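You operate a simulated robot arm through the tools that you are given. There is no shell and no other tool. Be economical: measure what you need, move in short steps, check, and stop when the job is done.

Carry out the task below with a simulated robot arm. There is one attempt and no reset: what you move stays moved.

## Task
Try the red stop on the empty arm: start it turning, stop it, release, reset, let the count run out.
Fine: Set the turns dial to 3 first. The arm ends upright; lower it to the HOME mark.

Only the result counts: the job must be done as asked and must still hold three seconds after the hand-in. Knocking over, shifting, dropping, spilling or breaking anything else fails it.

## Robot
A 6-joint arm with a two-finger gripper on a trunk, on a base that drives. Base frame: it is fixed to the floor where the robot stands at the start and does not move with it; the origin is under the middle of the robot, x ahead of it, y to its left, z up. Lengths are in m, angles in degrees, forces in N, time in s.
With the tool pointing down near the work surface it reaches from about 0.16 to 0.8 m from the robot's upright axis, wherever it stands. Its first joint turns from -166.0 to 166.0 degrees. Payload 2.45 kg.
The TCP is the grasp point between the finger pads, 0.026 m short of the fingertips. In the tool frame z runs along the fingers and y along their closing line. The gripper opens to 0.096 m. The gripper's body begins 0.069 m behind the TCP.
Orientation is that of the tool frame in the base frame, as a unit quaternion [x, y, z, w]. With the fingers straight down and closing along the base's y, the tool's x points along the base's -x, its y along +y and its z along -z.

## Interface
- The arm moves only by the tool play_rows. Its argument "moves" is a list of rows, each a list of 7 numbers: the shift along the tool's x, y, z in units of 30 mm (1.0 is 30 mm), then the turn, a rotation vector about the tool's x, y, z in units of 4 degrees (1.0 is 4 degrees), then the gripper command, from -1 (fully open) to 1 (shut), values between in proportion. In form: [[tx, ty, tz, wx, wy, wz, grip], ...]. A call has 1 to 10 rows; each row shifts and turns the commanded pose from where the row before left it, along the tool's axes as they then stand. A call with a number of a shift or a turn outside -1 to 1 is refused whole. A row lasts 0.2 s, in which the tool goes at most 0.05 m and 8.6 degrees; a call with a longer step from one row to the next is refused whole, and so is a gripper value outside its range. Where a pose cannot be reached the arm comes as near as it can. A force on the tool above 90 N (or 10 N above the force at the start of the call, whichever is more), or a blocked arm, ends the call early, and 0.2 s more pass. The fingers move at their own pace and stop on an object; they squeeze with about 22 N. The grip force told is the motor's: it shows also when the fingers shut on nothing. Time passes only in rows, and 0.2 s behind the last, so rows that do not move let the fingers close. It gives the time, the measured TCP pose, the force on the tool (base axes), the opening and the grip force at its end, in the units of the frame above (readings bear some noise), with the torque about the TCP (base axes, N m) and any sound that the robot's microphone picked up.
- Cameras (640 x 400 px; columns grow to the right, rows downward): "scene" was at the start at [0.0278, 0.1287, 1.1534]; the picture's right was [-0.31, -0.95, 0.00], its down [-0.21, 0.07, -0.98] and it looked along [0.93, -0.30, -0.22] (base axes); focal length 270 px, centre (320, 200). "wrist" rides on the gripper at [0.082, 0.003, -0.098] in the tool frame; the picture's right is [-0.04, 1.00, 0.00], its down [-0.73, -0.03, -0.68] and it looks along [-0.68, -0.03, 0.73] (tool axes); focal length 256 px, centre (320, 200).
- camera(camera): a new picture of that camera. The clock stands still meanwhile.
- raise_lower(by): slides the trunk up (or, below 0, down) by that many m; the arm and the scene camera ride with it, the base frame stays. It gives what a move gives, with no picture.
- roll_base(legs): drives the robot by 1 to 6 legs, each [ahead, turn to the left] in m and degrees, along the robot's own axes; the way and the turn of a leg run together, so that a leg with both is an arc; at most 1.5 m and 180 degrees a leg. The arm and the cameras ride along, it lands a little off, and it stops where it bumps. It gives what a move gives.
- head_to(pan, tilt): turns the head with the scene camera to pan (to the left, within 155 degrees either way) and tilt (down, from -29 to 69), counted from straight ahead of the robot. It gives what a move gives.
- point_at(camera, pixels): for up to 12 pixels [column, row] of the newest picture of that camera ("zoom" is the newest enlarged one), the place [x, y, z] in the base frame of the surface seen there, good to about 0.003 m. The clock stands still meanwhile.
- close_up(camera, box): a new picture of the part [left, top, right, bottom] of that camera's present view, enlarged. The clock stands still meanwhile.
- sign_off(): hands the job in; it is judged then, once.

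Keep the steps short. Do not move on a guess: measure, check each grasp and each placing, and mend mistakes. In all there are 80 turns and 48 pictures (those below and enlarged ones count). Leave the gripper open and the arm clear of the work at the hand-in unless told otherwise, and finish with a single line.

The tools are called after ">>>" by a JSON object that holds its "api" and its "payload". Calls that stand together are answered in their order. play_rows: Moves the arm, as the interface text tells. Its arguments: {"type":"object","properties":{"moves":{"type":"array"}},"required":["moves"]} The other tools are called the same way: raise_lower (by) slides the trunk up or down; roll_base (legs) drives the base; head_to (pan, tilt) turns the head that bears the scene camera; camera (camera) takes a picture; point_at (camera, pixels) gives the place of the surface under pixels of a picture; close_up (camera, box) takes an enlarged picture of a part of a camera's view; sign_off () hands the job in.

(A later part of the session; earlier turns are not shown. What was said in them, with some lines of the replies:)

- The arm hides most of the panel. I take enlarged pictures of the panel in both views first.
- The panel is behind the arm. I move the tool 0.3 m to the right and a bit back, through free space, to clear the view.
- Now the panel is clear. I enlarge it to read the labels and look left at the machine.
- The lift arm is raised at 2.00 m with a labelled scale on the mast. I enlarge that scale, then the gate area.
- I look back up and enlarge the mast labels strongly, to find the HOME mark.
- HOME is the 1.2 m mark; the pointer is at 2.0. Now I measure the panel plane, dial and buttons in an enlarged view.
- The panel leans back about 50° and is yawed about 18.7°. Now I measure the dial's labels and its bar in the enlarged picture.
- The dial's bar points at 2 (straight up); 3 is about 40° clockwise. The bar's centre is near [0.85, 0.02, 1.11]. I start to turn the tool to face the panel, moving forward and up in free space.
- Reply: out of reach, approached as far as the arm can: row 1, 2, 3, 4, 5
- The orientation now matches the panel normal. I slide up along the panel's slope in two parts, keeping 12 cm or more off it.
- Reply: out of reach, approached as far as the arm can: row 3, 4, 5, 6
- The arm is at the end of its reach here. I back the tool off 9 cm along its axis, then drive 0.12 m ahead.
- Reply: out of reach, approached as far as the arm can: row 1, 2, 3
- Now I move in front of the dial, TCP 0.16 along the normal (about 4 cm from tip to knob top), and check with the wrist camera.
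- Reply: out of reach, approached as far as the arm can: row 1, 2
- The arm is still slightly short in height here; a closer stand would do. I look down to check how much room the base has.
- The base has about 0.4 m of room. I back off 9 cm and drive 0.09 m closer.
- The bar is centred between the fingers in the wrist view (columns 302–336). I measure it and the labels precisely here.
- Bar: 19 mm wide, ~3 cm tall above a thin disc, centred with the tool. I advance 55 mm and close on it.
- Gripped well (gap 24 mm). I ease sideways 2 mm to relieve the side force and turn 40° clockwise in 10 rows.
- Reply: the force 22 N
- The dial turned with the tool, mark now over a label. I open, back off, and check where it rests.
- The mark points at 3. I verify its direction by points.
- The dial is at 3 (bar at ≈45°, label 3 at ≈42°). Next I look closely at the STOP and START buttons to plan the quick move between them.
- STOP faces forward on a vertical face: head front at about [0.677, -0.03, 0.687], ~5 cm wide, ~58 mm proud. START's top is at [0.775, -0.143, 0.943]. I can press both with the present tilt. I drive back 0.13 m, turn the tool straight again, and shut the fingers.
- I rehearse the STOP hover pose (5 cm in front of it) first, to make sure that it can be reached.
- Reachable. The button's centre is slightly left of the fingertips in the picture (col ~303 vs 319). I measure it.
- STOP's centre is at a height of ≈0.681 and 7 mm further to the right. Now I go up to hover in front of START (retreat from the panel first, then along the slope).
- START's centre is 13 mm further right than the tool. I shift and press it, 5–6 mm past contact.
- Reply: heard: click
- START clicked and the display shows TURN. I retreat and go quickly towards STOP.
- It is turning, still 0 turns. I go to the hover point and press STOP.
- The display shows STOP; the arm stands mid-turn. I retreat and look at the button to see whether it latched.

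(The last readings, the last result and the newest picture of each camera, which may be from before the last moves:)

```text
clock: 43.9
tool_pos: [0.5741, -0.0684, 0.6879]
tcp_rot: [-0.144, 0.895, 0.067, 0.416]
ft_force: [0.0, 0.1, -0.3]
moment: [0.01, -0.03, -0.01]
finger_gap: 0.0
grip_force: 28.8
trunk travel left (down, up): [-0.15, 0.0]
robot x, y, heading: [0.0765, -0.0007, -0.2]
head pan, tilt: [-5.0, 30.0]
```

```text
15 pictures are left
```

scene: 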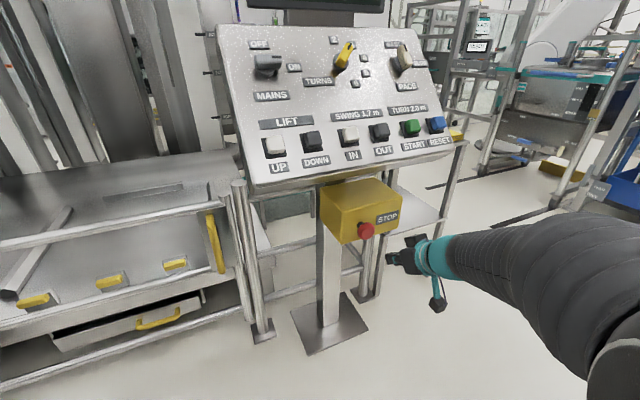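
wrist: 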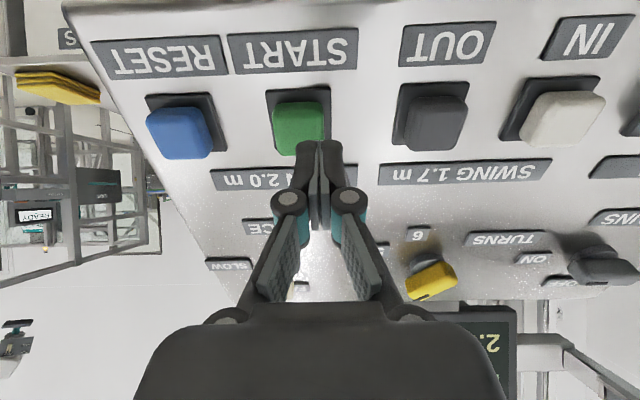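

>>> {"api": "point_at", "payload": {"camera": "scene", "pixels": [[366, 230], [363, 228], [368, 234], [361, 222], [350, 225], [395, 225]]}}

>>> {"api": "close_up", "payload": {"camera": "wrist", "box": [180, 80, 400, 220]}}

```text
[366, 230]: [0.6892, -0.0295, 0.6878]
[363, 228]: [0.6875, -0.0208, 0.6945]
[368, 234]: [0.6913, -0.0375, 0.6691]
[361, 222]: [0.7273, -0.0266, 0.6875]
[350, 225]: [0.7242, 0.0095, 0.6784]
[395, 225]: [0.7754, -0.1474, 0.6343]
```

```text
2.86 times, centred on (290, 150) of wrist
```

zoom: 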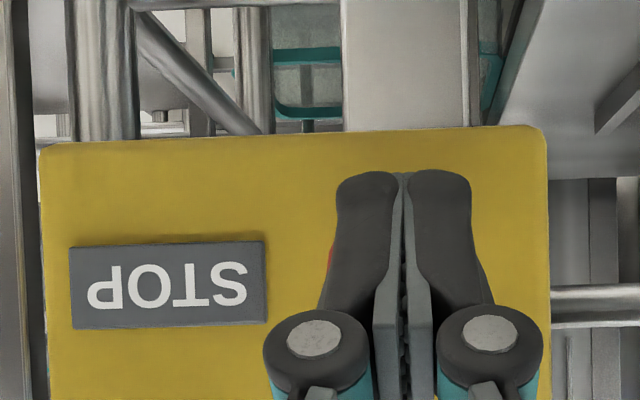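

STOP is latched: its face moved in 12 mm (h 0.631→0.643). To release I want to grip the head with a level tool and twist. I drive back 0.08 m for room, then level the tool and open the fingers.

>>> {"api": "roll_base", "payload": {"legs": [[-0.08, 0]]}}

>>> {"api": "play_rows", "payload": {"moves": [[0, 0, 0, 0, -1, 0, -1], [0, 0, 0, 0, -1, 0, -1], [0, 0, 0, 0, -1, 0, -1], [0, 0, 0, 0, -1, 0, -1], [0, 0, 0, 0, -1, 0, -1], [0, 0, 0, 0, -1, 0, -1], [0, 0, 0, 0, -1, 0, -1], [0, 0, 0, 0, -1, 0, -1], [0, 0, 0, 0, -1, 0, -1], [0, 0, 0, 0, -1, 0, -1]]}}

```text
clock: 44.9
tool_pos: [0.4925, -0.071, 0.6881]
tcp_rot: [-0.145, 0.895, 0.068, 0.416]
ft_force: [-0.1, -0.7, -0.4]
moment: [0.0, 0.02, -0.05]
finger_gap: 0.0
grip_force: 28.2
trunk travel left (down, up): [-0.15, 0.0]
robot x, y, heading: [-0.0059, -0.0009, -0.4]
head pan, tilt: [-5.0, 30.0]
```

```text
clock: 47.1
tool_pos: [0.517, -0.0837, 0.7018]
tcp_rot: [-0.114, 0.698, 0.114, 0.697]
ft_force: [-1.0, 0.8, 0.7]
moment: [0.0, 0.02, 0.03]
finger_gap: 0.0961
grip_force: 0.0
out of reach, approached as far as the arm can: row 6, 7, 8, 9, 10
trunk travel left (down, up): [-0.15, 0.0]
robot x, y, heading: [-0.0062, 0.0019, -0.1]
head pan, tilt: [-5.0, 30.0]
```

The tool is level. I advance to about 6 cm before the head and take a wrist picture.

>>> {"api": "play_rows", "payload": {"moves": [[0.148, -0.044, 0.81, 0, 0, 0, -1], [0.148, -0.044, 0.81, 0, 0, 0, -1], [0.148, -0.044, 0.81, 0, 0, 0, -1], [0.148, -0.044, 0.81, 0, 0, 0, -1], [0, 0, 0, 0, 0, 0, -1]]}}

>>> {"api": "camera", "payload": {"camera": "wrist"}}

```text
clock: 48.3
tool_pos: [0.6105, -0.0615, 0.6813]
tcp_rot: [-0.113, 0.699, 0.113, 0.697]
ft_force: [-0.1, -0.1, -0.2]
moment: [-0.04, 0.02, -0.01]
finger_gap: 0.096
grip_force: 0.0
trunk travel left (down, up): [-0.15, 0.0]
robot x, y, heading: [-0.0017, -0.0001, -0.1]
head pan, tilt: [-5.0, 30.0]
```

```text
13 pictures are left
```

wrist: 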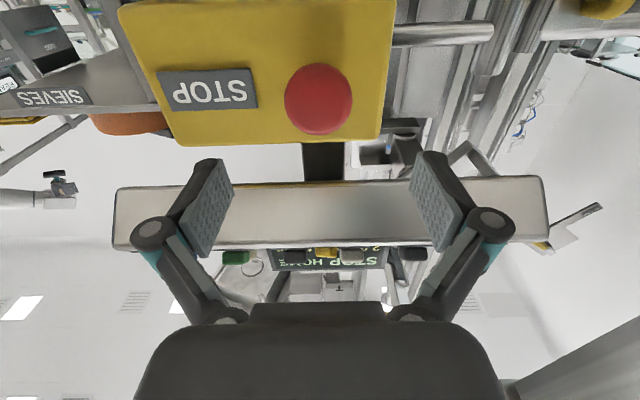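

>>> {"api": "point_at", "payload": {"camera": "wrist", "pixels": [[288, 98], [349, 98], [318, 67], [317, 128], [318, 98], [270, 60], [300, 132]]}}

```text
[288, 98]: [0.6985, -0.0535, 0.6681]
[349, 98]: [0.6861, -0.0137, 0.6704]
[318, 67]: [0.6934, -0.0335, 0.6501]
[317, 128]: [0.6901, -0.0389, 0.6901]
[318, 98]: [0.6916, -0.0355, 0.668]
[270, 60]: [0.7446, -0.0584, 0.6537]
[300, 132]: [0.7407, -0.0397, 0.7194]
```

The head centre is at height 0.671, radius ~22 mm, face at h≈0.644. I go 10 mm down, 84 mm forward and close on it.

>>> {"api": "play_rows", "payload": {"moves": [[0.342, 0, 0.0, 0, 0, 0, -1], [0, 0, 0.7, 0, 0, 0, -1], [0, 0, 0.7, 0, 0, 0, -1], [0, 0, 0.7, 0, 0, 0, -1], [0, 0, 0.68, 0, 0, 0, -1], [0, 0, 0, 0, 0, 0, 1], [0, 0, 0, 0, 0, 0, 1], [0, 0, 0, 0, 0, 0, 1]]}}

>>> {"api": "camera", "payload": {"camera": "wrist"}}

```text
clock: 50.1
tool_pos: [0.6924, -0.036, 0.6709]
tcp_rot: [-0.11, 0.7, 0.111, 0.697]
ft_force: [3.1, -24.4, 0.1]
moment: [-0.25, 0.03, -0.79]
finger_gap: 0.0508
grip_force: 45.5
trunk travel left (down, up): [-0.15, 0.0]
robot x, y, heading: [-0.0046, 0.0034, -0.6]
head pan, tilt: [-5.0, 30.0]
```

```text
12 pictures are left
```

wrist: 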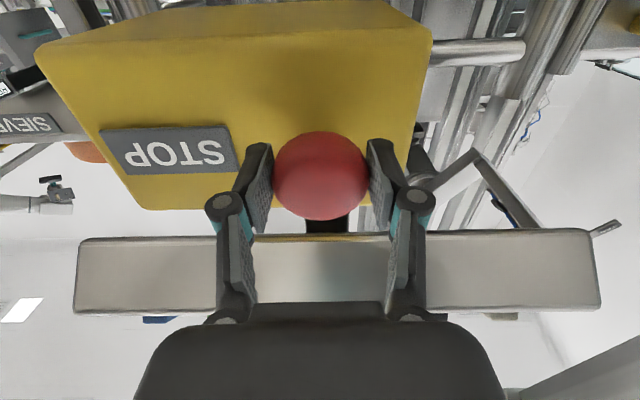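

The head is held (gap 51 mm). I relieve the side force by 2 mm and twist clockwise 40°.

>>> {"api": "play_rows", "payload": {"moves": [[0, -0.08, 0, 0, 0, 0.5, 1], [0, 0, 0, 0, 0, 1, 1], [0, 0, 0, 0, 0, 1, 1], [0, 0, 0, 0, 0, 1, 1], [0, 0, 0, 0, 0, 1, 1], [0, 0, 0, 0, 0, 1, 1], [0, 0, 0, 0, 0, 1, 1], [0, 0, 0, 0, 0, 1, 1], [0, 0, 0, 0, 0, 1, 1], [0, 0, 0, 0, 0, 1, 1]]}}

```text
clock: 52.3
tool_pos: [0.6907, -0.0337, 0.6719]
tcp_rot: [0.12, 0.698, 0.334, 0.622]
ft_force: [-6.1, 27.2, 6.0]
moment: [-1.0, -0.38, 0.62]
finger_gap: 0.0505
grip_force: 44.6
trunk travel left (down, up): [-0.15, 0.0]
robot x, y, heading: [-0.0079, -0.0024, -0.2]
head pan, tilt: [-5.0, 30.0]
```

No click yet; a resisting torque of about 1 Nm shows. I twist 20° more.

>>> {"api": "play_rows", "payload": {"moves": [[0, 0.04, 0, 0, 0, 1, 1], [0, 0, 0, 0, 0, 1, 1], [0, 0, 0, 0, 0, 1, 1], [0, 0, 0, 0, 0, 1, 1], [0, 0, 0, 0, 0, 1, 1]]}}

>>> {"api": "head_to", "payload": {"pan": 0, "tilt": 20}}

>>> {"api": "camera", "payload": {"camera": "scene"}}

```text
clock: 53.5
tool_pos: [0.6908, -0.0328, 0.6748]
tcp_rot: [0.24, 0.666, 0.437, 0.555]
ft_force: [-5.8, 27.6, 18.3]
moment: [-0.92, -0.53, 0.53]
finger_gap: 0.0507
grip_force: 45.3
trunk travel left (down, up): [-0.15, 0.0]
robot x, y, heading: [-0.0051, 0.001, 0.1]
head pan, tilt: [-5.0, 30.0]
```

```text
clock: 54.3
tool_pos: [0.6901, -0.0336, 0.6741]
tcp_rot: [0.238, 0.665, 0.438, 0.556]
ft_force: [-6.0, 28.7, 22.4]
moment: [0.31, -0.19, 0.51]
finger_gap: 0.0506
grip_force: 44.8
trunk travel left (down, up): [-0.15, 0.0]
robot x, y, heading: [-0.0048, -0.0, 0.1]
head pan, tilt: [0.0, 20.0]
```

```text
11 pictures are left
```

scene: 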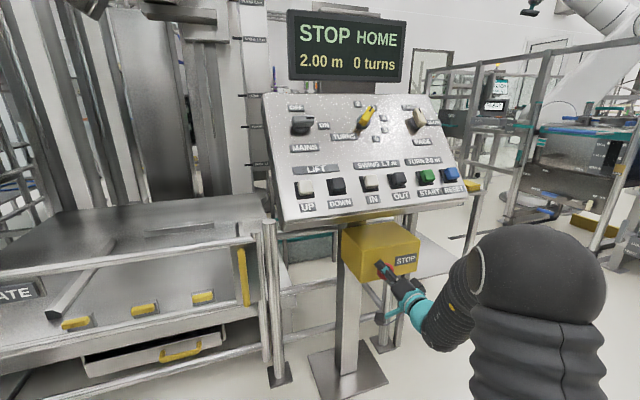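

The display still says STOP (as expected until reset). I open, back off and measure the head's face.

>>> {"api": "play_rows", "payload": {"moves": [[0, 0, 0, 0, 0, 0, 0], [0, 0, 0, 0, 0, 0, -1], [0, 0, 0, 0, 0, 0, -1], [0, 0, -0.8, 0, 0, 0, -1], [0, 0, -0.8, 0, 0, 0, -1], [0, 0, -0.8, 0, 0, 0, -1]]}}

>>> {"api": "camera", "payload": {"camera": "wrist"}}

```text
clock: 55.7
tool_pos: [0.625, -0.057, 0.6722]
tcp_rot: [0.24, 0.666, 0.437, 0.555]
ft_force: [0.6, 0.0, -0.5]
moment: [-0.02, 0.01, 0.0]
finger_gap: 0.0958
grip_force: 0.0
trunk travel left (down, up): [-0.15, 0.0]
robot x, y, heading: [-0.0018, -0.0014, -0.2]
head pan, tilt: [0.0, 20.0]
```

```text
10 pictures are left
```

wrist: 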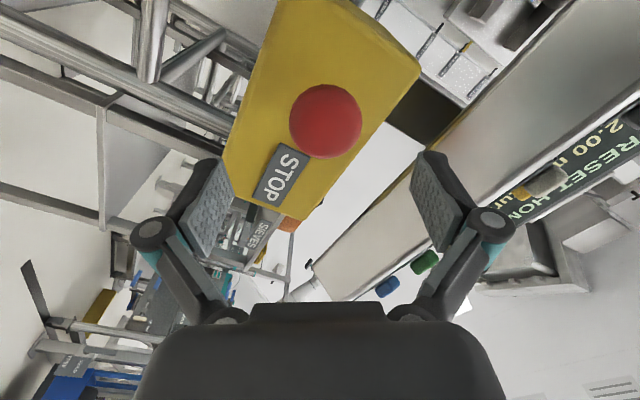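

The display now reads RESET: the stop is released. I back off, untwist the tool 58°, and shut the fingers.

>>> {"api": "play_rows", "payload": {"moves": [[0, 0, -0.8, 0, 0, -1, -1], [0, 0, -0.8, 0, 0, -1, -1], [0, 0, 0, 0, 0, -1, 1], [0, 0, 0, 0, 0, -1, 1], [0, 0, 0, 0, 0, -1, 1], [0, 0, 0, 0, 0, -1, 1], [0, 0, 0, 0, 0, -1, 1], [0, 0, 0, 0, 0, -1, 1], [0, 0, 0, 0, 0, -1, 1], [0, 0, 0, 0, 0, -1, 1]]}}

>>> {"api": "play_rows", "payload": {"moves": [[0, 0, 0, 0, 0, -1, 1], [0, 0, 0, 0, 0, -1, 1], [0, 0, 0, 0, 0, -1, 1], [0, 0, 0, 0, 0, -1, 1], [0, 0, 0, 0, 0, -0.5, 1], [0, 0, 0, 0, 1, 0, 1], [0, 0, 0, 0, 1, 0, 1], [0, 0, 0, 0, 1, 0, 1], [0, 0, 0, 0, 1, 0, 1], [0, 0, 0, 0, 1, 0, 1]]}}

>>> {"api": "play_rows", "payload": {"moves": [[0, 0, 0, 0, 1, 0, 1], [0, 0, 0, 0, 1, 0, 1], [0, 0, 0, 0, 1, 0, 1], [0, 0, 0, 0, 1, 0, 1], [0, 0, 0, 0, 1, 0, 1]]}}

```text
clock: 57.9
tool_pos: [0.5773, -0.0719, 0.6721]
tcp_rot: [-0.002, 0.708, 0.22, 0.671]
ft_force: [-0.1, 0.5, 0.6]
moment: [0.0, 0.04, 0.01]
finger_gap: 0.0004
grip_force: 22.0
trunk travel left (down, up): [-0.15, 0.0]
robot x, y, heading: [-0.0044, 0.0014, -0.1]
head pan, tilt: [0.0, 20.0]
```

```text
clock: 60.1
tool_pos: [0.5777, -0.0722, 0.6732]
tcp_rot: [-0.13, 0.81, 0.091, 0.564]
ft_force: [-0.2, -0.1, 0.4]
moment: [0.0, -0.03, -0.03]
finger_gap: 0.0001
grip_force: 22.0
trunk travel left (down, up): [-0.15, 0.0]
robot x, y, heading: [-0.0008, 0.0021, -0.3]
head pan, tilt: [0.0, 20.0]
```

```text
clock: 61.3
tool_pos: [0.5766, -0.0719, 0.6713]
tcp_rot: [-0.144, 0.895, 0.066, 0.416]
ft_force: [1.0, 0.3, -0.1]
moment: [0.02, 0.02, -0.02]
finger_gap: 0.0
grip_force: 22.0
trunk travel left (down, up): [-0.15, 0.0]
robot x, y, heading: [-0.0019, 0.0046, -0.3]
head pan, tilt: [0.0, 20.0]
```

Tool tilt restored. I go up beside the panel to RESET (staying 10 cm back), then drive 0.10 m ahead.

>>> {"api": "play_rows", "payload": {"moves": [[-0.3, -0.6, -1, 0, 0, 0, 1], [-0.3, -0.6, -1, 0, 0, 0, 1], [-0.3, -0.6, -1, 0, 0, 0, 1], [-0.3, -0.6, -1, 0, 0, 0, 1], [-0.3, -0.6, -1, 0, 0, 0, 1]]}}

>>> {"api": "play_rows", "payload": {"moves": [[-0.989, -0.513, -0.2, 0, 0, 0, 1], [-0.989, -0.513, -0.2, 0, 0, 0, 1], [-0.989, -0.513, -0.2, 0, 0, 0, 1], [-0.989, -0.513, -0.2, 0, 0, 0, 1], [-0.989, -0.513, -0.2, 0, 0, 0, 1], [-0.989, -0.513, -0.2, 0, 0, 0, 1], [-0.989, -0.513, -0.2, 0, 0, 0, 1]]}}

>>> {"api": "roll_base", "payload": {"legs": [[0.1, 0]]}}

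>>> {"api": "head_to", "payload": {"pan": 8, "tilt": 5}}

>>> {"api": "camera", "payload": {"camera": "wrist"}}

```text
clock: 62.5
tool_pos: [0.5217, -0.1837, 0.8039]
tcp_rot: [-0.144, 0.895, 0.068, 0.416]
ft_force: [0.3, 0.6, 0.1]
moment: [0.01, -0.01, 0.0]
finger_gap: 0.0001
grip_force: 21.8
trunk travel left (down, up): [-0.15, 0.0]
robot x, y, heading: [-0.0086, 0.001, -0.2]
head pan, tilt: [0.0, 20.0]
```

```text
clock: 64.1
tool_pos: [0.6551, -0.2556, 0.9883]
tcp_rot: [-0.144, 0.896, 0.067, 0.415]
ft_force: [0.3, 0.2, 0.9]
moment: [-0.02, 0.0, -0.02]
finger_gap: 0.0
grip_force: 22.4
trunk travel left (down, up): [-0.15, 0.0]
robot x, y, heading: [-0.0064, 0.0037, -0.3]
head pan, tilt: [0.0, 20.0]
```

```text
clock: 65.2
tool_pos: [0.7571, -0.2583, 0.9891]
tcp_rot: [-0.143, 0.896, 0.067, 0.416]
ft_force: [0.5, 0.3, 0.6]
moment: [0.0, 0.0, 0.05]
finger_gap: 0.0002
grip_force: 21.7
trunk travel left (down, up): [-0.15, 0.0]
robot x, y, heading: [0.0954, 0.0042, -0.4]
head pan, tilt: [0.0, 20.0]
```

```text
clock: 66.0
tool_pos: [0.7579, -0.2584, 0.9886]
tcp_rot: [-0.143, 0.896, 0.067, 0.415]
ft_force: [0.3, -0.2, 0.3]
moment: [0.0, -0.01, -0.02]
finger_gap: 0.0
grip_force: 22.3
trunk travel left (down, up): [-0.15, 0.0]
robot x, y, heading: [0.0961, -0.0022, -0.1]
head pan, tilt: [8.0, 5.0]
```

```text
9 pictures are left
```

wrist: 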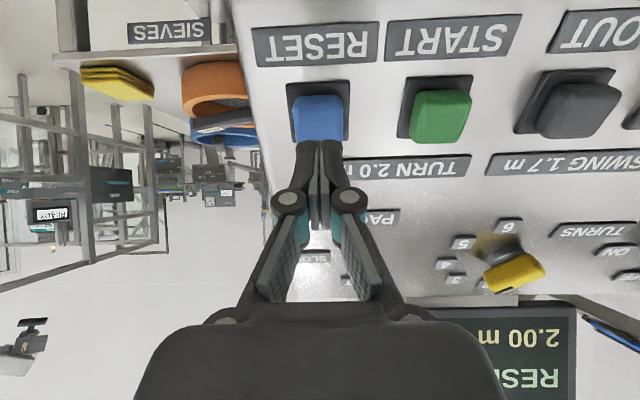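

The fingers line up with RESET (button centre col 318). I press it, ~7 mm past contact, then back off 3 cm and read the display.

>>> {"api": "play_rows", "payload": {"moves": [[0, 0, 0.6, 0, 0, 0, 1], [0, 0, 0.6, 0, 0, 0, 1], [0, 0, 0.3, 0, 0, 0, 1], [0, 0, 0.23, 0, 0, 0, 1], [0, 0, -0.5, 0, 0, 0, 1], [0, 0, -0.8, 0, 0, 0, 1]]}}

>>> {"api": "close_up", "payload": {"camera": "scene", "box": [200, 0, 520, 200]}}

```text
clock: 67.4
tool_pos: [0.7657, -0.2569, 0.9798]
tcp_rot: [-0.143, 0.896, 0.067, 0.416]
ft_force: [-0.4, -0.1, -0.9]
moment: [0.0, 0.03, -0.02]
finger_gap: 0.0
grip_force: 28.4
trunk travel left (down, up): [-0.15, 0.0]
robot x, y, heading: [0.0997, 0.0002, -0.1]
head pan, tilt: [8.0, 5.0]
```

```text
2.00 times, centred on (360, 100) of scene
```

zoom: 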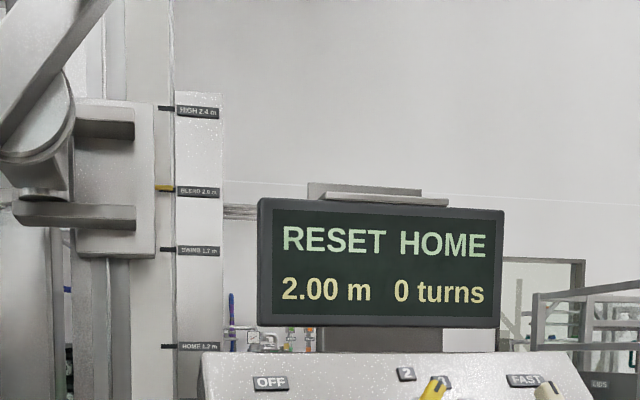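

No click yet; it needs to be pressed a bit deeper. I press again to 4 mm deeper and hold.

>>> {"api": "play_rows", "payload": {"moves": [[0, 0, 0.6, 0, 0, 0, 1], [0, 0, 0.5, 0, 0, 0, 1], [0, 0, 0.3, 0, 0, 0, 1], [0, 0, 0.13, 0, 0, 0, 1], [0, 0, 0, 0, 0, 0, 1]]}}

```text
clock: 68.6
tool_pos: [0.7975, -0.2462, 0.9526]
tcp_rot: [-0.142, 0.895, 0.066, 0.417]
ft_force: [-18.5, -9.6, 6.4]
moment: [-0.08, 0.16, -0.07]
finger_gap: 0.0059
grip_force: 28.7
trunk travel left (down, up): [-0.15, 0.0]
robot x, y, heading: [0.0981, -0.0025, 0.1]
head pan, tilt: [8.0, 5.0]
heard: click
```

Click heard, force about 22 N. I back off 4 cm and read the display.

>>> {"api": "play_rows", "payload": {"moves": [[0, 0, -0.6, 0, 0, 0, 1], [0, 0, -0.9, 0, 0, 0, 1]]}}

>>> {"api": "close_up", "payload": {"camera": "scene", "box": [200, 0, 520, 200]}}

```text
clock: 69.2
tool_pos: [0.7667, -0.2584, 0.9796]
tcp_rot: [-0.143, 0.896, 0.067, 0.416]
ft_force: [-0.8, -0.3, 0.4]
moment: [0.0, -0.02, 0.02]
finger_gap: 0.0
grip_force: 28.5
trunk travel left (down, up): [-0.15, 0.0]
robot x, y, heading: [0.0961, 0.0015, -0.1]
head pan, tilt: [8.0, 5.0]
```

```text
2.00 times, centred on (360, 100) of scene
```

zoom: 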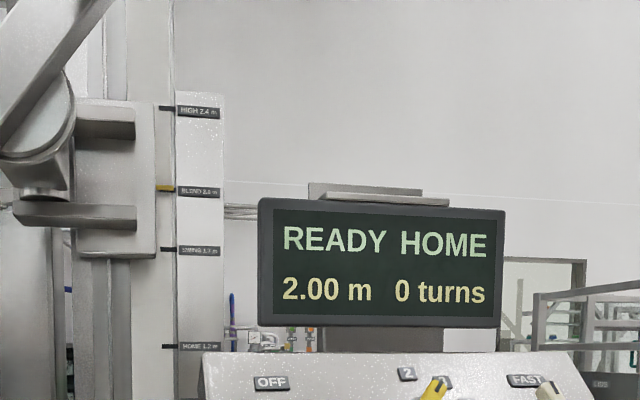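

READY again with the arm still mid-turn. I move 91 mm left to START, press it again and hold.

>>> {"api": "play_rows", "payload": {"moves": [[0, 0.5, -0.6, 0, 0, 0, 1], [0, 1, -0.2, 0, 0, 0, 1], [0, 1, 0, 0, 0, 0, 1], [0, 0.52, 0, 0, 0, 0, 1], [0, 0, 0.7, 0, 0, 0, 1], [0, 0, 0.7, 0, 0, 0, 1], [0, 0, 0.6, 0, 0, 0, 1], [0, 0, 0.28, 0, 0, 0, 1], [0, 0, 0, 0, 0, 0, 1]]}}

>>> {"api": "play_rows", "payload": {"moves": [[0, 0, -0.7, 0, 0, 0, 1], [0, 0, -0.9, 0, 0, 0, 1], [0, 0, -0.6, 0, 0, 0, 1], [0, 0, 0, 0, 0, 0, 1], [0, 0, 0, 0, 0, 0, 1], [0, 0, 0, 0, 0, 0, 1], [0, 0, 0, 0, 0, 0, 1], [0, 0, 0, 0, 0, 0, 1]]}}

>>> {"api": "close_up", "payload": {"camera": "scene", "box": [200, 0, 520, 200]}}

```text
clock: 71.2
tool_pos: [0.7689, -0.1578, 0.9545]
tcp_rot: [-0.143, 0.895, 0.066, 0.417]
ft_force: [-9.6, -4.3, 7.6]
moment: [0.0, -0.03, 0.01]
finger_gap: 0.0062
grip_force: 27.9
trunk travel left (down, up): [-0.15, 0.0]
robot x, y, heading: [0.0934, -0.001, -0.4]
head pan, tilt: [8.0, 5.0]
heard: click
```

```text
clock: 73.0
tool_pos: [0.7221, -0.1736, 0.9932]
tcp_rot: [-0.142, 0.896, 0.067, 0.416]
ft_force: [-0.3, 0.6, -0.3]
moment: [-0.01, 0.0, 0.02]
finger_gap: 0.0002
grip_force: 28.8
trunk travel left (down, up): [-0.15, 0.0]
robot x, y, heading: [0.098, -0.0021, -0.2]
head pan, tilt: [8.0, 5.0]
```

```text
2.00 times, centred on (360, 100) of scene
```

zoom: 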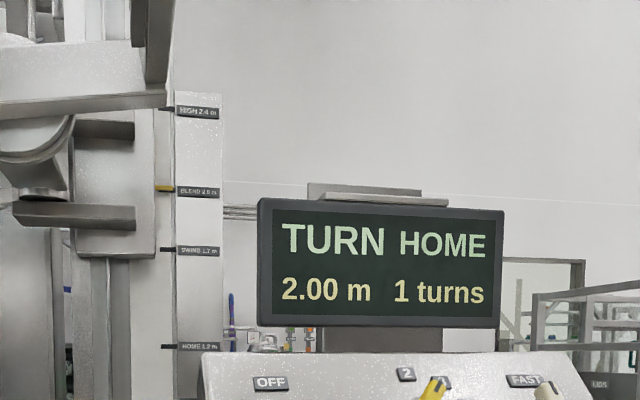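

1 turn counted, still turning. While it runs I slide left at constant height over the buttons to DOWN.

>>> {"api": "play_rows", "payload": {"moves": [[0, 0.935, 0, 0, 0, 0, 1], [0, 0.935, 0, 0, 0, 0, 1], [0, 0.935, 0, 0, 0, 0, 1], [0, 0.935, 0, 0, 0, 0, 1], [0, 0.935, 0, 0, 0, 0, 1], [0, 0.935, 0, 0, 0, 0, 1], [0, 0.935, 0, 0, 0, 0, 1], [0, 0.935, 0, 0, 0, 0, 1], [0, 0.935, 0, 0, 0, 0, 1], [0, 0.935, 0, 0, 0, 0, 1]]}}

>>> {"api": "play_rows", "payload": {"moves": [[0, 0, 0, 0, 0, 0, 1], [0, 0, 0, 0, 0, 0, 1], [0, 0, 0, 0, 0, 0, 1], [0, 0, 0, 0, 0, 0, 1], [0, 0, 0, 0, 0, 0, 1], [0, 0, 0, 0, 0, 0, 1], [0, 0, 0, 0, 0, 0, 1], [0, 0, 0, 0, 0, 0, 1], [0, 0, 0, 0, 0, 0, 1], [0, 0, 0, 0, 0, 0, 1]]}}

>>> {"api": "play_rows", "payload": {"moves": [[0, 0, 0, 0, 0, 0, 1], [0, 0, 0, 0, 0, 0, 1], [0, 0, 0, 0, 0, 0, 1], [0, 0, 0, 0, 0, 0, 1], [0, 0, 0, 0, 0, 0, 1], [0, 0, 0, 0, 0, 0, 1], [0, 0, 0, 0, 0, 0, 1], [0, 0, 0, 0, 0, 0, 1], [0, 0, 0, 0, 0, 0, 1], [0, 0, 0, 0, 0, 0, 1]]}}

>>> {"api": "play_rows", "payload": {"moves": [[0, 0, 0, 0, 0, 0, 1], [0, 0, 0, 0, 0, 0, 1], [0, 0, 0, 0, 0, 0, 1], [0, 0, 0, 0, 0, 0, 1], [0, 0, 0, 0, 0, 0, 1], [0, 0, 0, 0, 0, 0, 1], [0, 0, 0, 0, 0, 0, 1], [0, 0, 0, 0, 0, 0, 1], [0, 0, 0, 0, 0, 0, 1], [0, 0, 0, 0, 0, 0, 1]]}}

>>> {"api": "camera", "payload": {"camera": "wrist"}}

```text
clock: 75.2
tool_pos: [0.6351, 0.0921, 0.9923]
tcp_rot: [-0.143, 0.895, 0.067, 0.416]
ft_force: [0.0, 0.0, -0.1]
moment: [0.0, -0.01, -0.01]
finger_gap: 0.0
grip_force: 28.1
trunk travel left (down, up): [-0.15, 0.0]
robot x, y, heading: [0.0948, -0.0045, -0.3]
head pan, tilt: [8.0, 5.0]
```

```text
clock: 77.4
tool_pos: [0.635, 0.0923, 0.9929]
tcp_rot: [-0.142, 0.896, 0.067, 0.415]
ft_force: [0.4, -0.2, -0.9]
moment: [0.01, -0.02, 0.02]
finger_gap: 0.0001
grip_force: 28.2
trunk travel left (down, up): [-0.15, 0.0]
robot x, y, heading: [0.0974, 0.0025, -0.2]
head pan, tilt: [8.0, 5.0]
```

```text
clock: 79.6
tool_pos: [0.635, 0.0921, 0.9919]
tcp_rot: [-0.143, 0.896, 0.067, 0.415]
ft_force: [0.1, 0.1, 0.1]
moment: [-0.01, 0.0, 0.0]
finger_gap: 0.0
grip_force: 28.2
trunk travel left (down, up): [-0.15, 0.0]
robot x, y, heading: [0.0952, 0.0053, -0.1]
head pan, tilt: [8.0, 5.0]
```

```text
clock: 81.8
tool_pos: [0.6357, 0.0925, 0.9908]
tcp_rot: [-0.143, 0.896, 0.066, 0.416]
ft_force: [0.9, -0.5, -0.6]
moment: [-0.01, 0.02, -0.03]
finger_gap: 0.0
grip_force: 28.6
trunk travel left (down, up): [-0.15, 0.0]
robot x, y, heading: [0.0978, 0.0035, -0.3]
head pan, tilt: [8.0, 5.0]
```

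```text
5 pictures are left
```

wrist: 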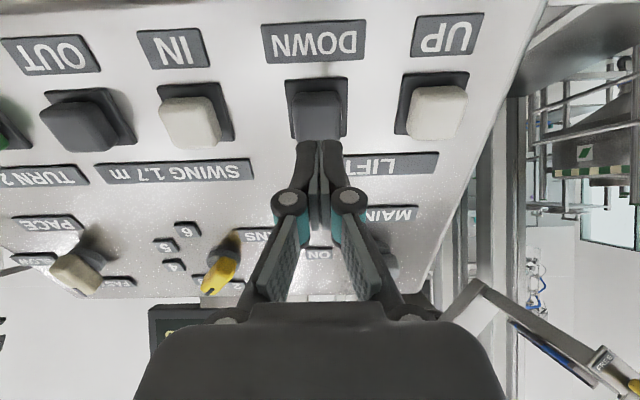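

Fingers line up with DOWN (col 318). I wait some more seconds for the count to run out before pressing.

>>> {"api": "play_rows", "payload": {"moves": [[0, 0, 0, 0, 0, 0, 1], [0, 0, 0, 0, 0, 0, 1], [0, 0, 0, 0, 0, 0, 1], [0, 0, 0, 0, 0, 0, 1], [0, 0, 0, 0, 0, 0, 1], [0, 0, 0, 0, 0, 0, 1], [0, 0, 0, 0, 0, 0, 1], [0, 0, 0, 0, 0, 0, 1], [0, 0, 0, 0, 0, 0, 1], [0, 0, 0, 0, 0, 0, 1]]}}

>>> {"api": "play_rows", "payload": {"moves": [[0, 0, 0, 0, 0, 0, 1], [0, 0, 0, 0, 0, 0, 1], [0, 0, 0, 0, 0, 0, 1], [0, 0, 0, 0, 0, 0, 1], [0, 0, 0, 0, 0, 0, 1], [0, 0, 0, 0, 0, 0, 1], [0, 0, 0, 0, 0, 0, 1], [0, 0, 0, 0, 0, 0, 1], [0, 0, 0, 0, 0, 0, 1], [0, 0, 0, 0, 0, 0, 1]]}}

>>> {"api": "play_rows", "payload": {"moves": [[0, 0, 0, 0, 0, 0, 1], [0, 0, 0, 0, 0, 0, 1], [0, 0, 0, 0, 0, 0, 1], [0, 0, 0, 0, 0, 0, 1], [0, 0, 0, 0, 0, 0, 1], [0, 0, 0, 0, 0, 0, 1], [0, 0, 0, 0, 0, 0, 1], [0, 0, 0, 0, 0, 0, 1], [0, 0, 0, 0, 0, 0, 1], [0, 0, 0, 0, 0, 0, 1]]}}

>>> {"api": "play_rows", "payload": {"moves": [[0, 0, 0, 0, 0, 0, 1], [0, 0, 0, 0, 0, 0, 1], [0, 0, 0, 0, 0, 0, 1], [0, 0, 0, 0, 0, 0, 1], [0, 0, 0, 0, 0, 0, 1], [0, 0, 0, 0, 0, 0, 1], [0, 0, 0, 0, 0, 0, 1], [0, 0, 0, 0, 0, 0, 1], [0, 0, 0, 0, 0, 0, 1], [0, 0, 0, 0, 0, 0, 1]]}}

>>> {"api": "camera", "payload": {"camera": "scene"}}

```text
clock: 84.0
tool_pos: [0.6352, 0.0928, 0.9921]
tcp_rot: [-0.143, 0.896, 0.067, 0.416]
ft_force: [-0.2, -0.6, 0.8]
moment: [0.05, 0.0, -0.02]
finger_gap: 0.0
grip_force: 29.4
trunk travel left (down, up): [-0.15, 0.0]
robot x, y, heading: [0.0981, -0.002, -0.2]
head pan, tilt: [8.0, 5.0]
```

```text
clock: 86.2
tool_pos: [0.636, 0.0923, 0.9927]
tcp_rot: [-0.143, 0.896, 0.067, 0.416]
ft_force: [0.5, 0.4, 0.3]
moment: [0.0, 0.0, 0.01]
finger_gap: 0.0
grip_force: 28.5
trunk travel left (down, up): [-0.15, 0.0]
robot x, y, heading: [0.0977, 0.0009, -0.1]
head pan, tilt: [8.0, 5.0]
```

```text
clock: 88.4
tool_pos: [0.6353, 0.0922, 0.9924]
tcp_rot: [-0.144, 0.896, 0.067, 0.416]
ft_force: [-0.2, -1.0, 0.7]
moment: [-0.01, 0.01, -0.02]
finger_gap: 0.0001
grip_force: 28.4
trunk travel left (down, up): [-0.15, 0.0]
robot x, y, heading: [0.0943, -0.0023, -0.0]
head pan, tilt: [8.0, 5.0]
```

```text
clock: 90.6
tool_pos: [0.6358, 0.0917, 0.9916]
tcp_rot: [-0.143, 0.896, 0.067, 0.416]
ft_force: [0.5, -0.4, 0.1]
moment: [0.0, 0.03, -0.01]
finger_gap: 0.0002
grip_force: 28.5
trunk travel left (down, up): [-0.15, 0.0]
robot x, y, heading: [0.1001, 0.0004, -0.1]
head pan, tilt: [8.0, 5.0]
```

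```text
4 pictures are left
```

scene: 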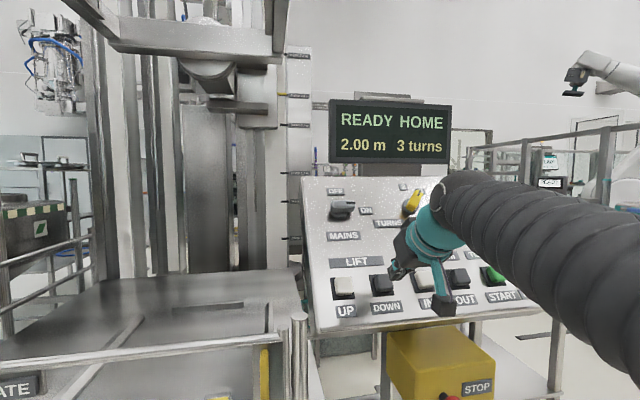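

READY, 3 turns, arm upright at 2.00 m. I come 5 mm above DOWN, then give a first short press (press + 2 hold rows + release) to learn the speed.

>>> {"api": "play_rows", "payload": {"moves": [[0, 0, 0.75, 0, 0, 0, 1], [0, 0, 0.72, 0, 0, 0, 1], [0, 0, 0, 0, 0, 0, 1]]}}

>>> {"api": "play_rows", "payload": {"moves": [[0, 0, 0.57, 0, 0, 0, 1], [0, 0, 0, 0, 0, 0, 1], [0, 0, 0, 0, 0, 0, 1], [0, 0, -0.57, 0, 0, 0, 1], [0, 0, 0, 0, 0, 0, 1], [0, 0, 0, 0, 0, 0, 1]]}}

>>> {"api": "close_up", "payload": {"camera": "scene", "box": [180, 20, 460, 260]}}

```text
clock: 91.4
tool_pos: [0.6683, 0.1031, 0.9634]
tcp_rot: [-0.143, 0.896, 0.067, 0.416]
ft_force: [0.4, 0.2, -0.4]
moment: [-0.03, 0.01, 0.0]
finger_gap: 0.0
grip_force: 28.1
trunk travel left (down, up): [-0.15, 0.0]
robot x, y, heading: [0.0969, -0.0007, 0.0]
head pan, tilt: [8.0, 5.0]
```

```text
clock: 92.8
tool_pos: [0.6662, 0.1036, 0.9631]
tcp_rot: [-0.143, 0.896, 0.067, 0.415]
ft_force: [-0.8, 0.4, -0.3]
moment: [0.01, -0.01, -0.01]
finger_gap: 0.0001
grip_force: 28.5
trunk travel left (down, up): [-0.15, 0.0]
robot x, y, heading: [0.0979, -0.0006, 0.1]
head pan, tilt: [8.0, 5.0]
heard: click
```

```text
1.67 times, centred on (320, 140) of scene
```

zoom: 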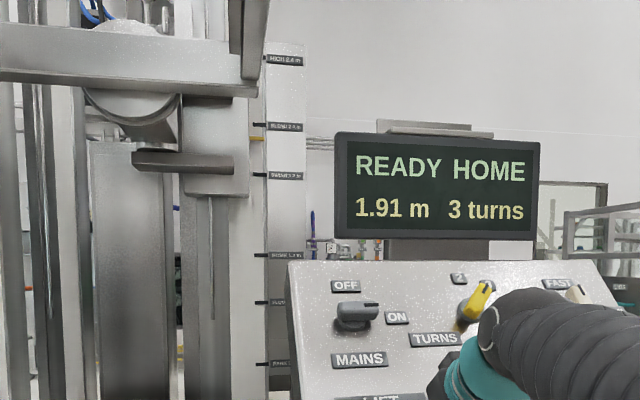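

A short press lowered it 0.09 m (hold-to-run, ~0.15 m/s). I do two 8-row holds (≈0.27 m each), then read.

>>> {"api": "play_rows", "payload": {"moves": [[0, 0, 0.57, 0, 0, 0, 1], [0, 0, 0, 0, 0, 0, 1], [0, 0, 0, 0, 0, 0, 1], [0, 0, 0, 0, 0, 0, 1], [0, 0, 0, 0, 0, 0, 1], [0, 0, 0, 0, 0, 0, 1], [0, 0, 0, 0, 0, 0, 1], [0, 0, 0, 0, 0, 0, 1], [0, 0, 0, 0, 0, 0, 1], [0, 0, -0.57, 0, 0, 0, 1]]}}

>>> {"api": "play_rows", "payload": {"moves": [[0, 0, 0.57, 0, 0, 0, 1], [0, 0, 0, 0, 0, 0, 1], [0, 0, 0, 0, 0, 0, 1], [0, 0, 0, 0, 0, 0, 1], [0, 0, 0, 0, 0, 0, 1], [0, 0, 0, 0, 0, 0, 1], [0, 0, 0, 0, 0, 0, 1], [0, 0, 0, 0, 0, 0, 1], [0, 0, 0, 0, 0, 0, 1], [0, 0, -0.57, 0, 0, 0, 1]]}}

>>> {"api": "close_up", "payload": {"camera": "scene", "box": [180, 20, 460, 260]}}

```text
clock: 95.0
tool_pos: [0.6671, 0.1029, 0.9651]
tcp_rot: [-0.144, 0.896, 0.068, 0.414]
ft_force: [-0.3, -0.4, 0.4]
moment: [-0.01, 0.02, 0.01]
finger_gap: 0.0
grip_force: 28.6
trunk travel left (down, up): [-0.15, 0.0]
robot x, y, heading: [0.0994, 0.0, -0.1]
head pan, tilt: [8.0, 5.0]
heard: click
```

```text
clock: 97.2
tool_pos: [0.6652, 0.1033, 0.9659]
tcp_rot: [-0.144, 0.896, 0.067, 0.415]
ft_force: [0.0, -0.5, 0.4]
moment: [0.0, 0.02, 0.03]
finger_gap: 0.0
grip_force: 28.5
trunk travel left (down, up): [-0.15, 0.0]
robot x, y, heading: [0.0965, -0.0015, 0.0]
head pan, tilt: [8.0, 5.0]
heard: click
```

```text
1.67 times, centred on (320, 140) of scene
```

zoom: 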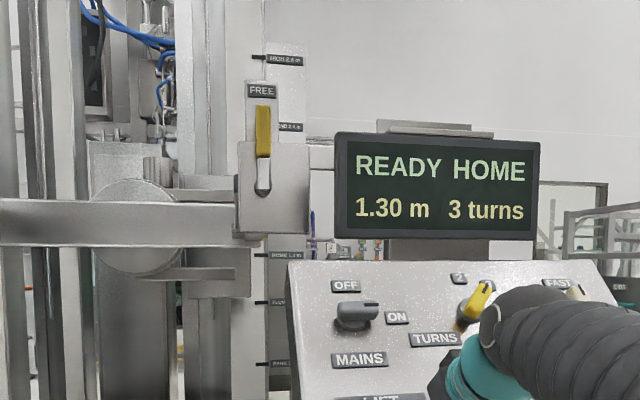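

1.30 m now, so ~0.18 m/s; 0.10 m to go. I give a 2-row hold (≈0.09 m) with a slightly slower release (+0.01 m), then read.

>>> {"api": "play_rows", "payload": {"moves": [[0, 0, 0.57, 0, 0, 0, 1], [0, 0, 0, 0, 0, 0, 1], [0, 0, 0, 0, 0, 0, 1], [0, 0, -0.3, 0, 0, 0, 1], [0, 0, -0.4, 0, 0, 0, 1], [0, 0, 0, 0, 0, 0, 1]]}}

>>> {"api": "close_up", "payload": {"camera": "scene", "box": [180, 20, 460, 260]}}

```text
clock: 98.6
tool_pos: [0.6649, 0.1036, 0.9693]
tcp_rot: [-0.143, 0.895, 0.068, 0.417]
ft_force: [0.3, -0.1, -0.8]
moment: [-0.02, -0.01, -0.01]
finger_gap: 0.0
grip_force: 28.6
trunk travel left (down, up): [-0.15, 0.0]
robot x, y, heading: [0.0957, -0.0055, -0.1]
head pan, tilt: [8.0, 5.0]
heard: click
```

```text
1.67 times, centred on (320, 140) of scene
```

zoom: 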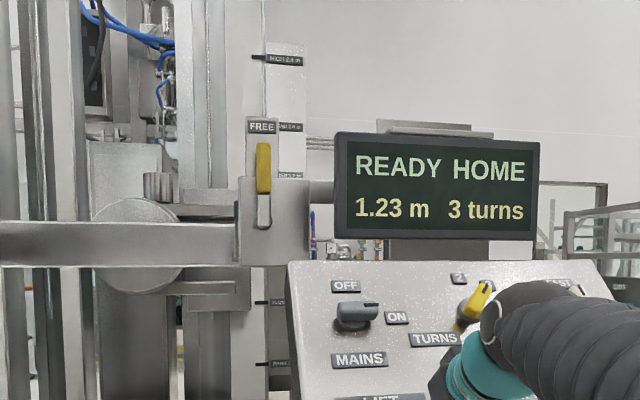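

1.23 m; 0.03 m to go. Only one picture is left, so I note surface points across the carriage's top edge (zoom column 262) before a very short tap, to see whether they can serve as a check.

>>> {"api": "point_at", "payload": {"camera": "zoom", "pixels": [[255, 108], [255, 112], [255, 116], [255, 120], [255, 124], [255, 128], [200, 222], [200, 262], [200, 266], [200, 270]]}}

>>> {"api": "play_rows", "payload": {"moves": [[0, 0, 0.0, 0, 0, 0, 1], [0, 0, 0, 0, 0, 0, 1]]}}

```text
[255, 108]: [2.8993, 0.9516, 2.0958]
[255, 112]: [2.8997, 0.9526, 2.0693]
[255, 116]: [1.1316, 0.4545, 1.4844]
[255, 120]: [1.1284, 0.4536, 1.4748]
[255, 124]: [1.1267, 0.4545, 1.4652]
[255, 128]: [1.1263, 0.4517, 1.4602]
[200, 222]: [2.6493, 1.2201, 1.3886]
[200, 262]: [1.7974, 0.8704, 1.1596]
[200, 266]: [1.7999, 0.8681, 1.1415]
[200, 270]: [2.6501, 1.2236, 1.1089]
```

```text
clock: 99.2
tool_pos: [0.6642, 0.1031, 0.9687]
tcp_rot: [-0.143, 0.896, 0.066, 0.415]
ft_force: [0.5, 0.0, -0.3]
moment: [0.0, -0.01, 0.01]
finger_gap: 0.0
grip_force: 28.2
trunk travel left (down, up): [-0.15, 0.0]
robot x, y, heading: [0.0972, -0.0003, -0.0]
head pan, tilt: [8.0, 5.0]
```

A very short tap: approach to just above the trip point, press through it, and release at once.

>>> {"api": "play_rows", "payload": {"moves": [[0, 0, 0.533, 0, 0, 0, 1], [0, 0, 0.19, 0, 0, 0, 1], [0, 0, -0.76, 0, 0, 0, 1], [0, 0, 0, 0, 0, 0, 1]]}}

>>> {"api": "point_at", "payload": {"camera": "zoom", "pixels": [[255, 108], [255, 112], [255, 116], [255, 120], [255, 124], [255, 128], [200, 222], [200, 262], [200, 266], [200, 270]]}}

```text
clock: 100.2
tool_pos: [0.6625, 0.1031, 0.9697]
tcp_rot: [-0.143, 0.896, 0.067, 0.416]
ft_force: [-0.4, -0.7, -0.3]
moment: [0.01, 0.0, 0.02]
finger_gap: 0.0002
grip_force: 28.4
trunk travel left (down, up): [-0.15, 0.0]
robot x, y, heading: [0.0988, -0.0032, -0.2]
head pan, tilt: [8.0, 5.0]
heard: click
```

```text
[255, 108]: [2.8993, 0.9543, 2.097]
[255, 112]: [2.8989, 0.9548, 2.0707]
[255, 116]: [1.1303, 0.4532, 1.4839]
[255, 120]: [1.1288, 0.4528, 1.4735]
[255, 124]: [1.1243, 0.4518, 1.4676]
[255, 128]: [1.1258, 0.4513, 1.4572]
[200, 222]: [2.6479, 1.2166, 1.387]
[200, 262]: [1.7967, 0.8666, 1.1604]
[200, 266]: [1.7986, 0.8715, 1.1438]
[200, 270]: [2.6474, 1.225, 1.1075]
```

The points belong to the stored picture, so I use the last picture on the display and mast.

>>> {"api": "close_up", "payload": {"camera": "scene", "box": [180, 20, 460, 260]}}

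```text
1.67 times, centred on (320, 140) of scene
```

zoom: 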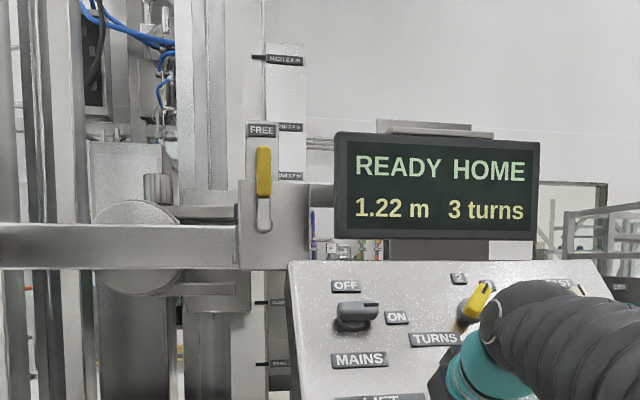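

1.22 m: the tap gave 0.01 m. I repeat the same tap twice, listening for the click each time.

>>> {"api": "play_rows", "payload": {"moves": [[0, 0, 0.57, 0, 0, 0, 1], [0, 0, 0.19, 0, 0, 0, 1], [0, 0, -0.76, 0, 0, 0, 1], [0, 0, 0, 0, 0, 0, 1]]}}

>>> {"api": "play_rows", "payload": {"moves": [[0, 0, 0.57, 0, 0, 0, 1], [0, 0, 0.19, 0, 0, 0, 1], [0, 0, -0.76, 0, 0, 0, 1], [0, 0, 0, 0, 0, 0, 1]]}}

```text
clock: 101.2
tool_pos: [0.6634, 0.104, 0.9688]
tcp_rot: [-0.142, 0.896, 0.066, 0.416]
ft_force: [0.2, -0.1, -0.2]
moment: [0.0, 0.03, 0.03]
finger_gap: 0.0001
grip_force: 29.0
trunk travel left (down, up): [-0.15, 0.0]
robot x, y, heading: [0.0966, -0.003, -0.2]
head pan, tilt: [8.0, 5.0]
heard: click
```

```text
clock: 102.2
tool_pos: [0.666, 0.1025, 0.9688]
tcp_rot: [-0.142, 0.896, 0.066, 0.416]
ft_force: [0.8, 0.4, 0.2]
moment: [0.01, 0.01, 0.03]
finger_gap: 0.0
grip_force: 28.7
trunk travel left (down, up): [-0.15, 0.0]
robot x, y, heading: [0.0982, 0.0009, -0.1]
head pan, tilt: [8.0, 5.0]
heard: click
```

Both taps clicked, so it should stand at about 1.20 m. I back the tool 15 cm off the panel and open the gripper.

>>> {"api": "play_rows", "payload": {"moves": [[0, 0, -1, 0, 0, 0, 1], [0, 0, -1, 0, 0, 0, 1], [0, 0, -1, 0, 0, 0, 1], [0, 0, -1, 0, 0, 0, -1], [0, 0, -1, 0, 0, 0, -1], [0, 0, 0, 0, 0, 0, -1], [0, 0, 0, 0, 0, 0, -1]]}}

```text
clock: 103.8
tool_pos: [0.5562, 0.0667, 1.0642]
tcp_rot: [-0.142, 0.896, 0.066, 0.416]
ft_force: [-0.3, -0.6, 0.7]
moment: [-0.02, 0.0, -0.02]
finger_gap: 0.0961
grip_force: 0.0
trunk travel left (down, up): [-0.15, 0.0]
robot x, y, heading: [0.0956, 0.0015, 0.1]
head pan, tilt: [8.0, 5.0]
```

The tool is clear and the gripper is open, so I hand in.

>>> {"api": "sign_off", "payload": {}}

```text
The job is handed in.
```

The red stop test is done: with the dial at 3, the turning arm was stopped, the stop released and reset, and after a second START the count ran out at 3 turns with the arm upright. It was then lowered to about the HOME mark: last read 1.22 m, then two more 1 cm taps I could hear but not see, because the pictures had run out.
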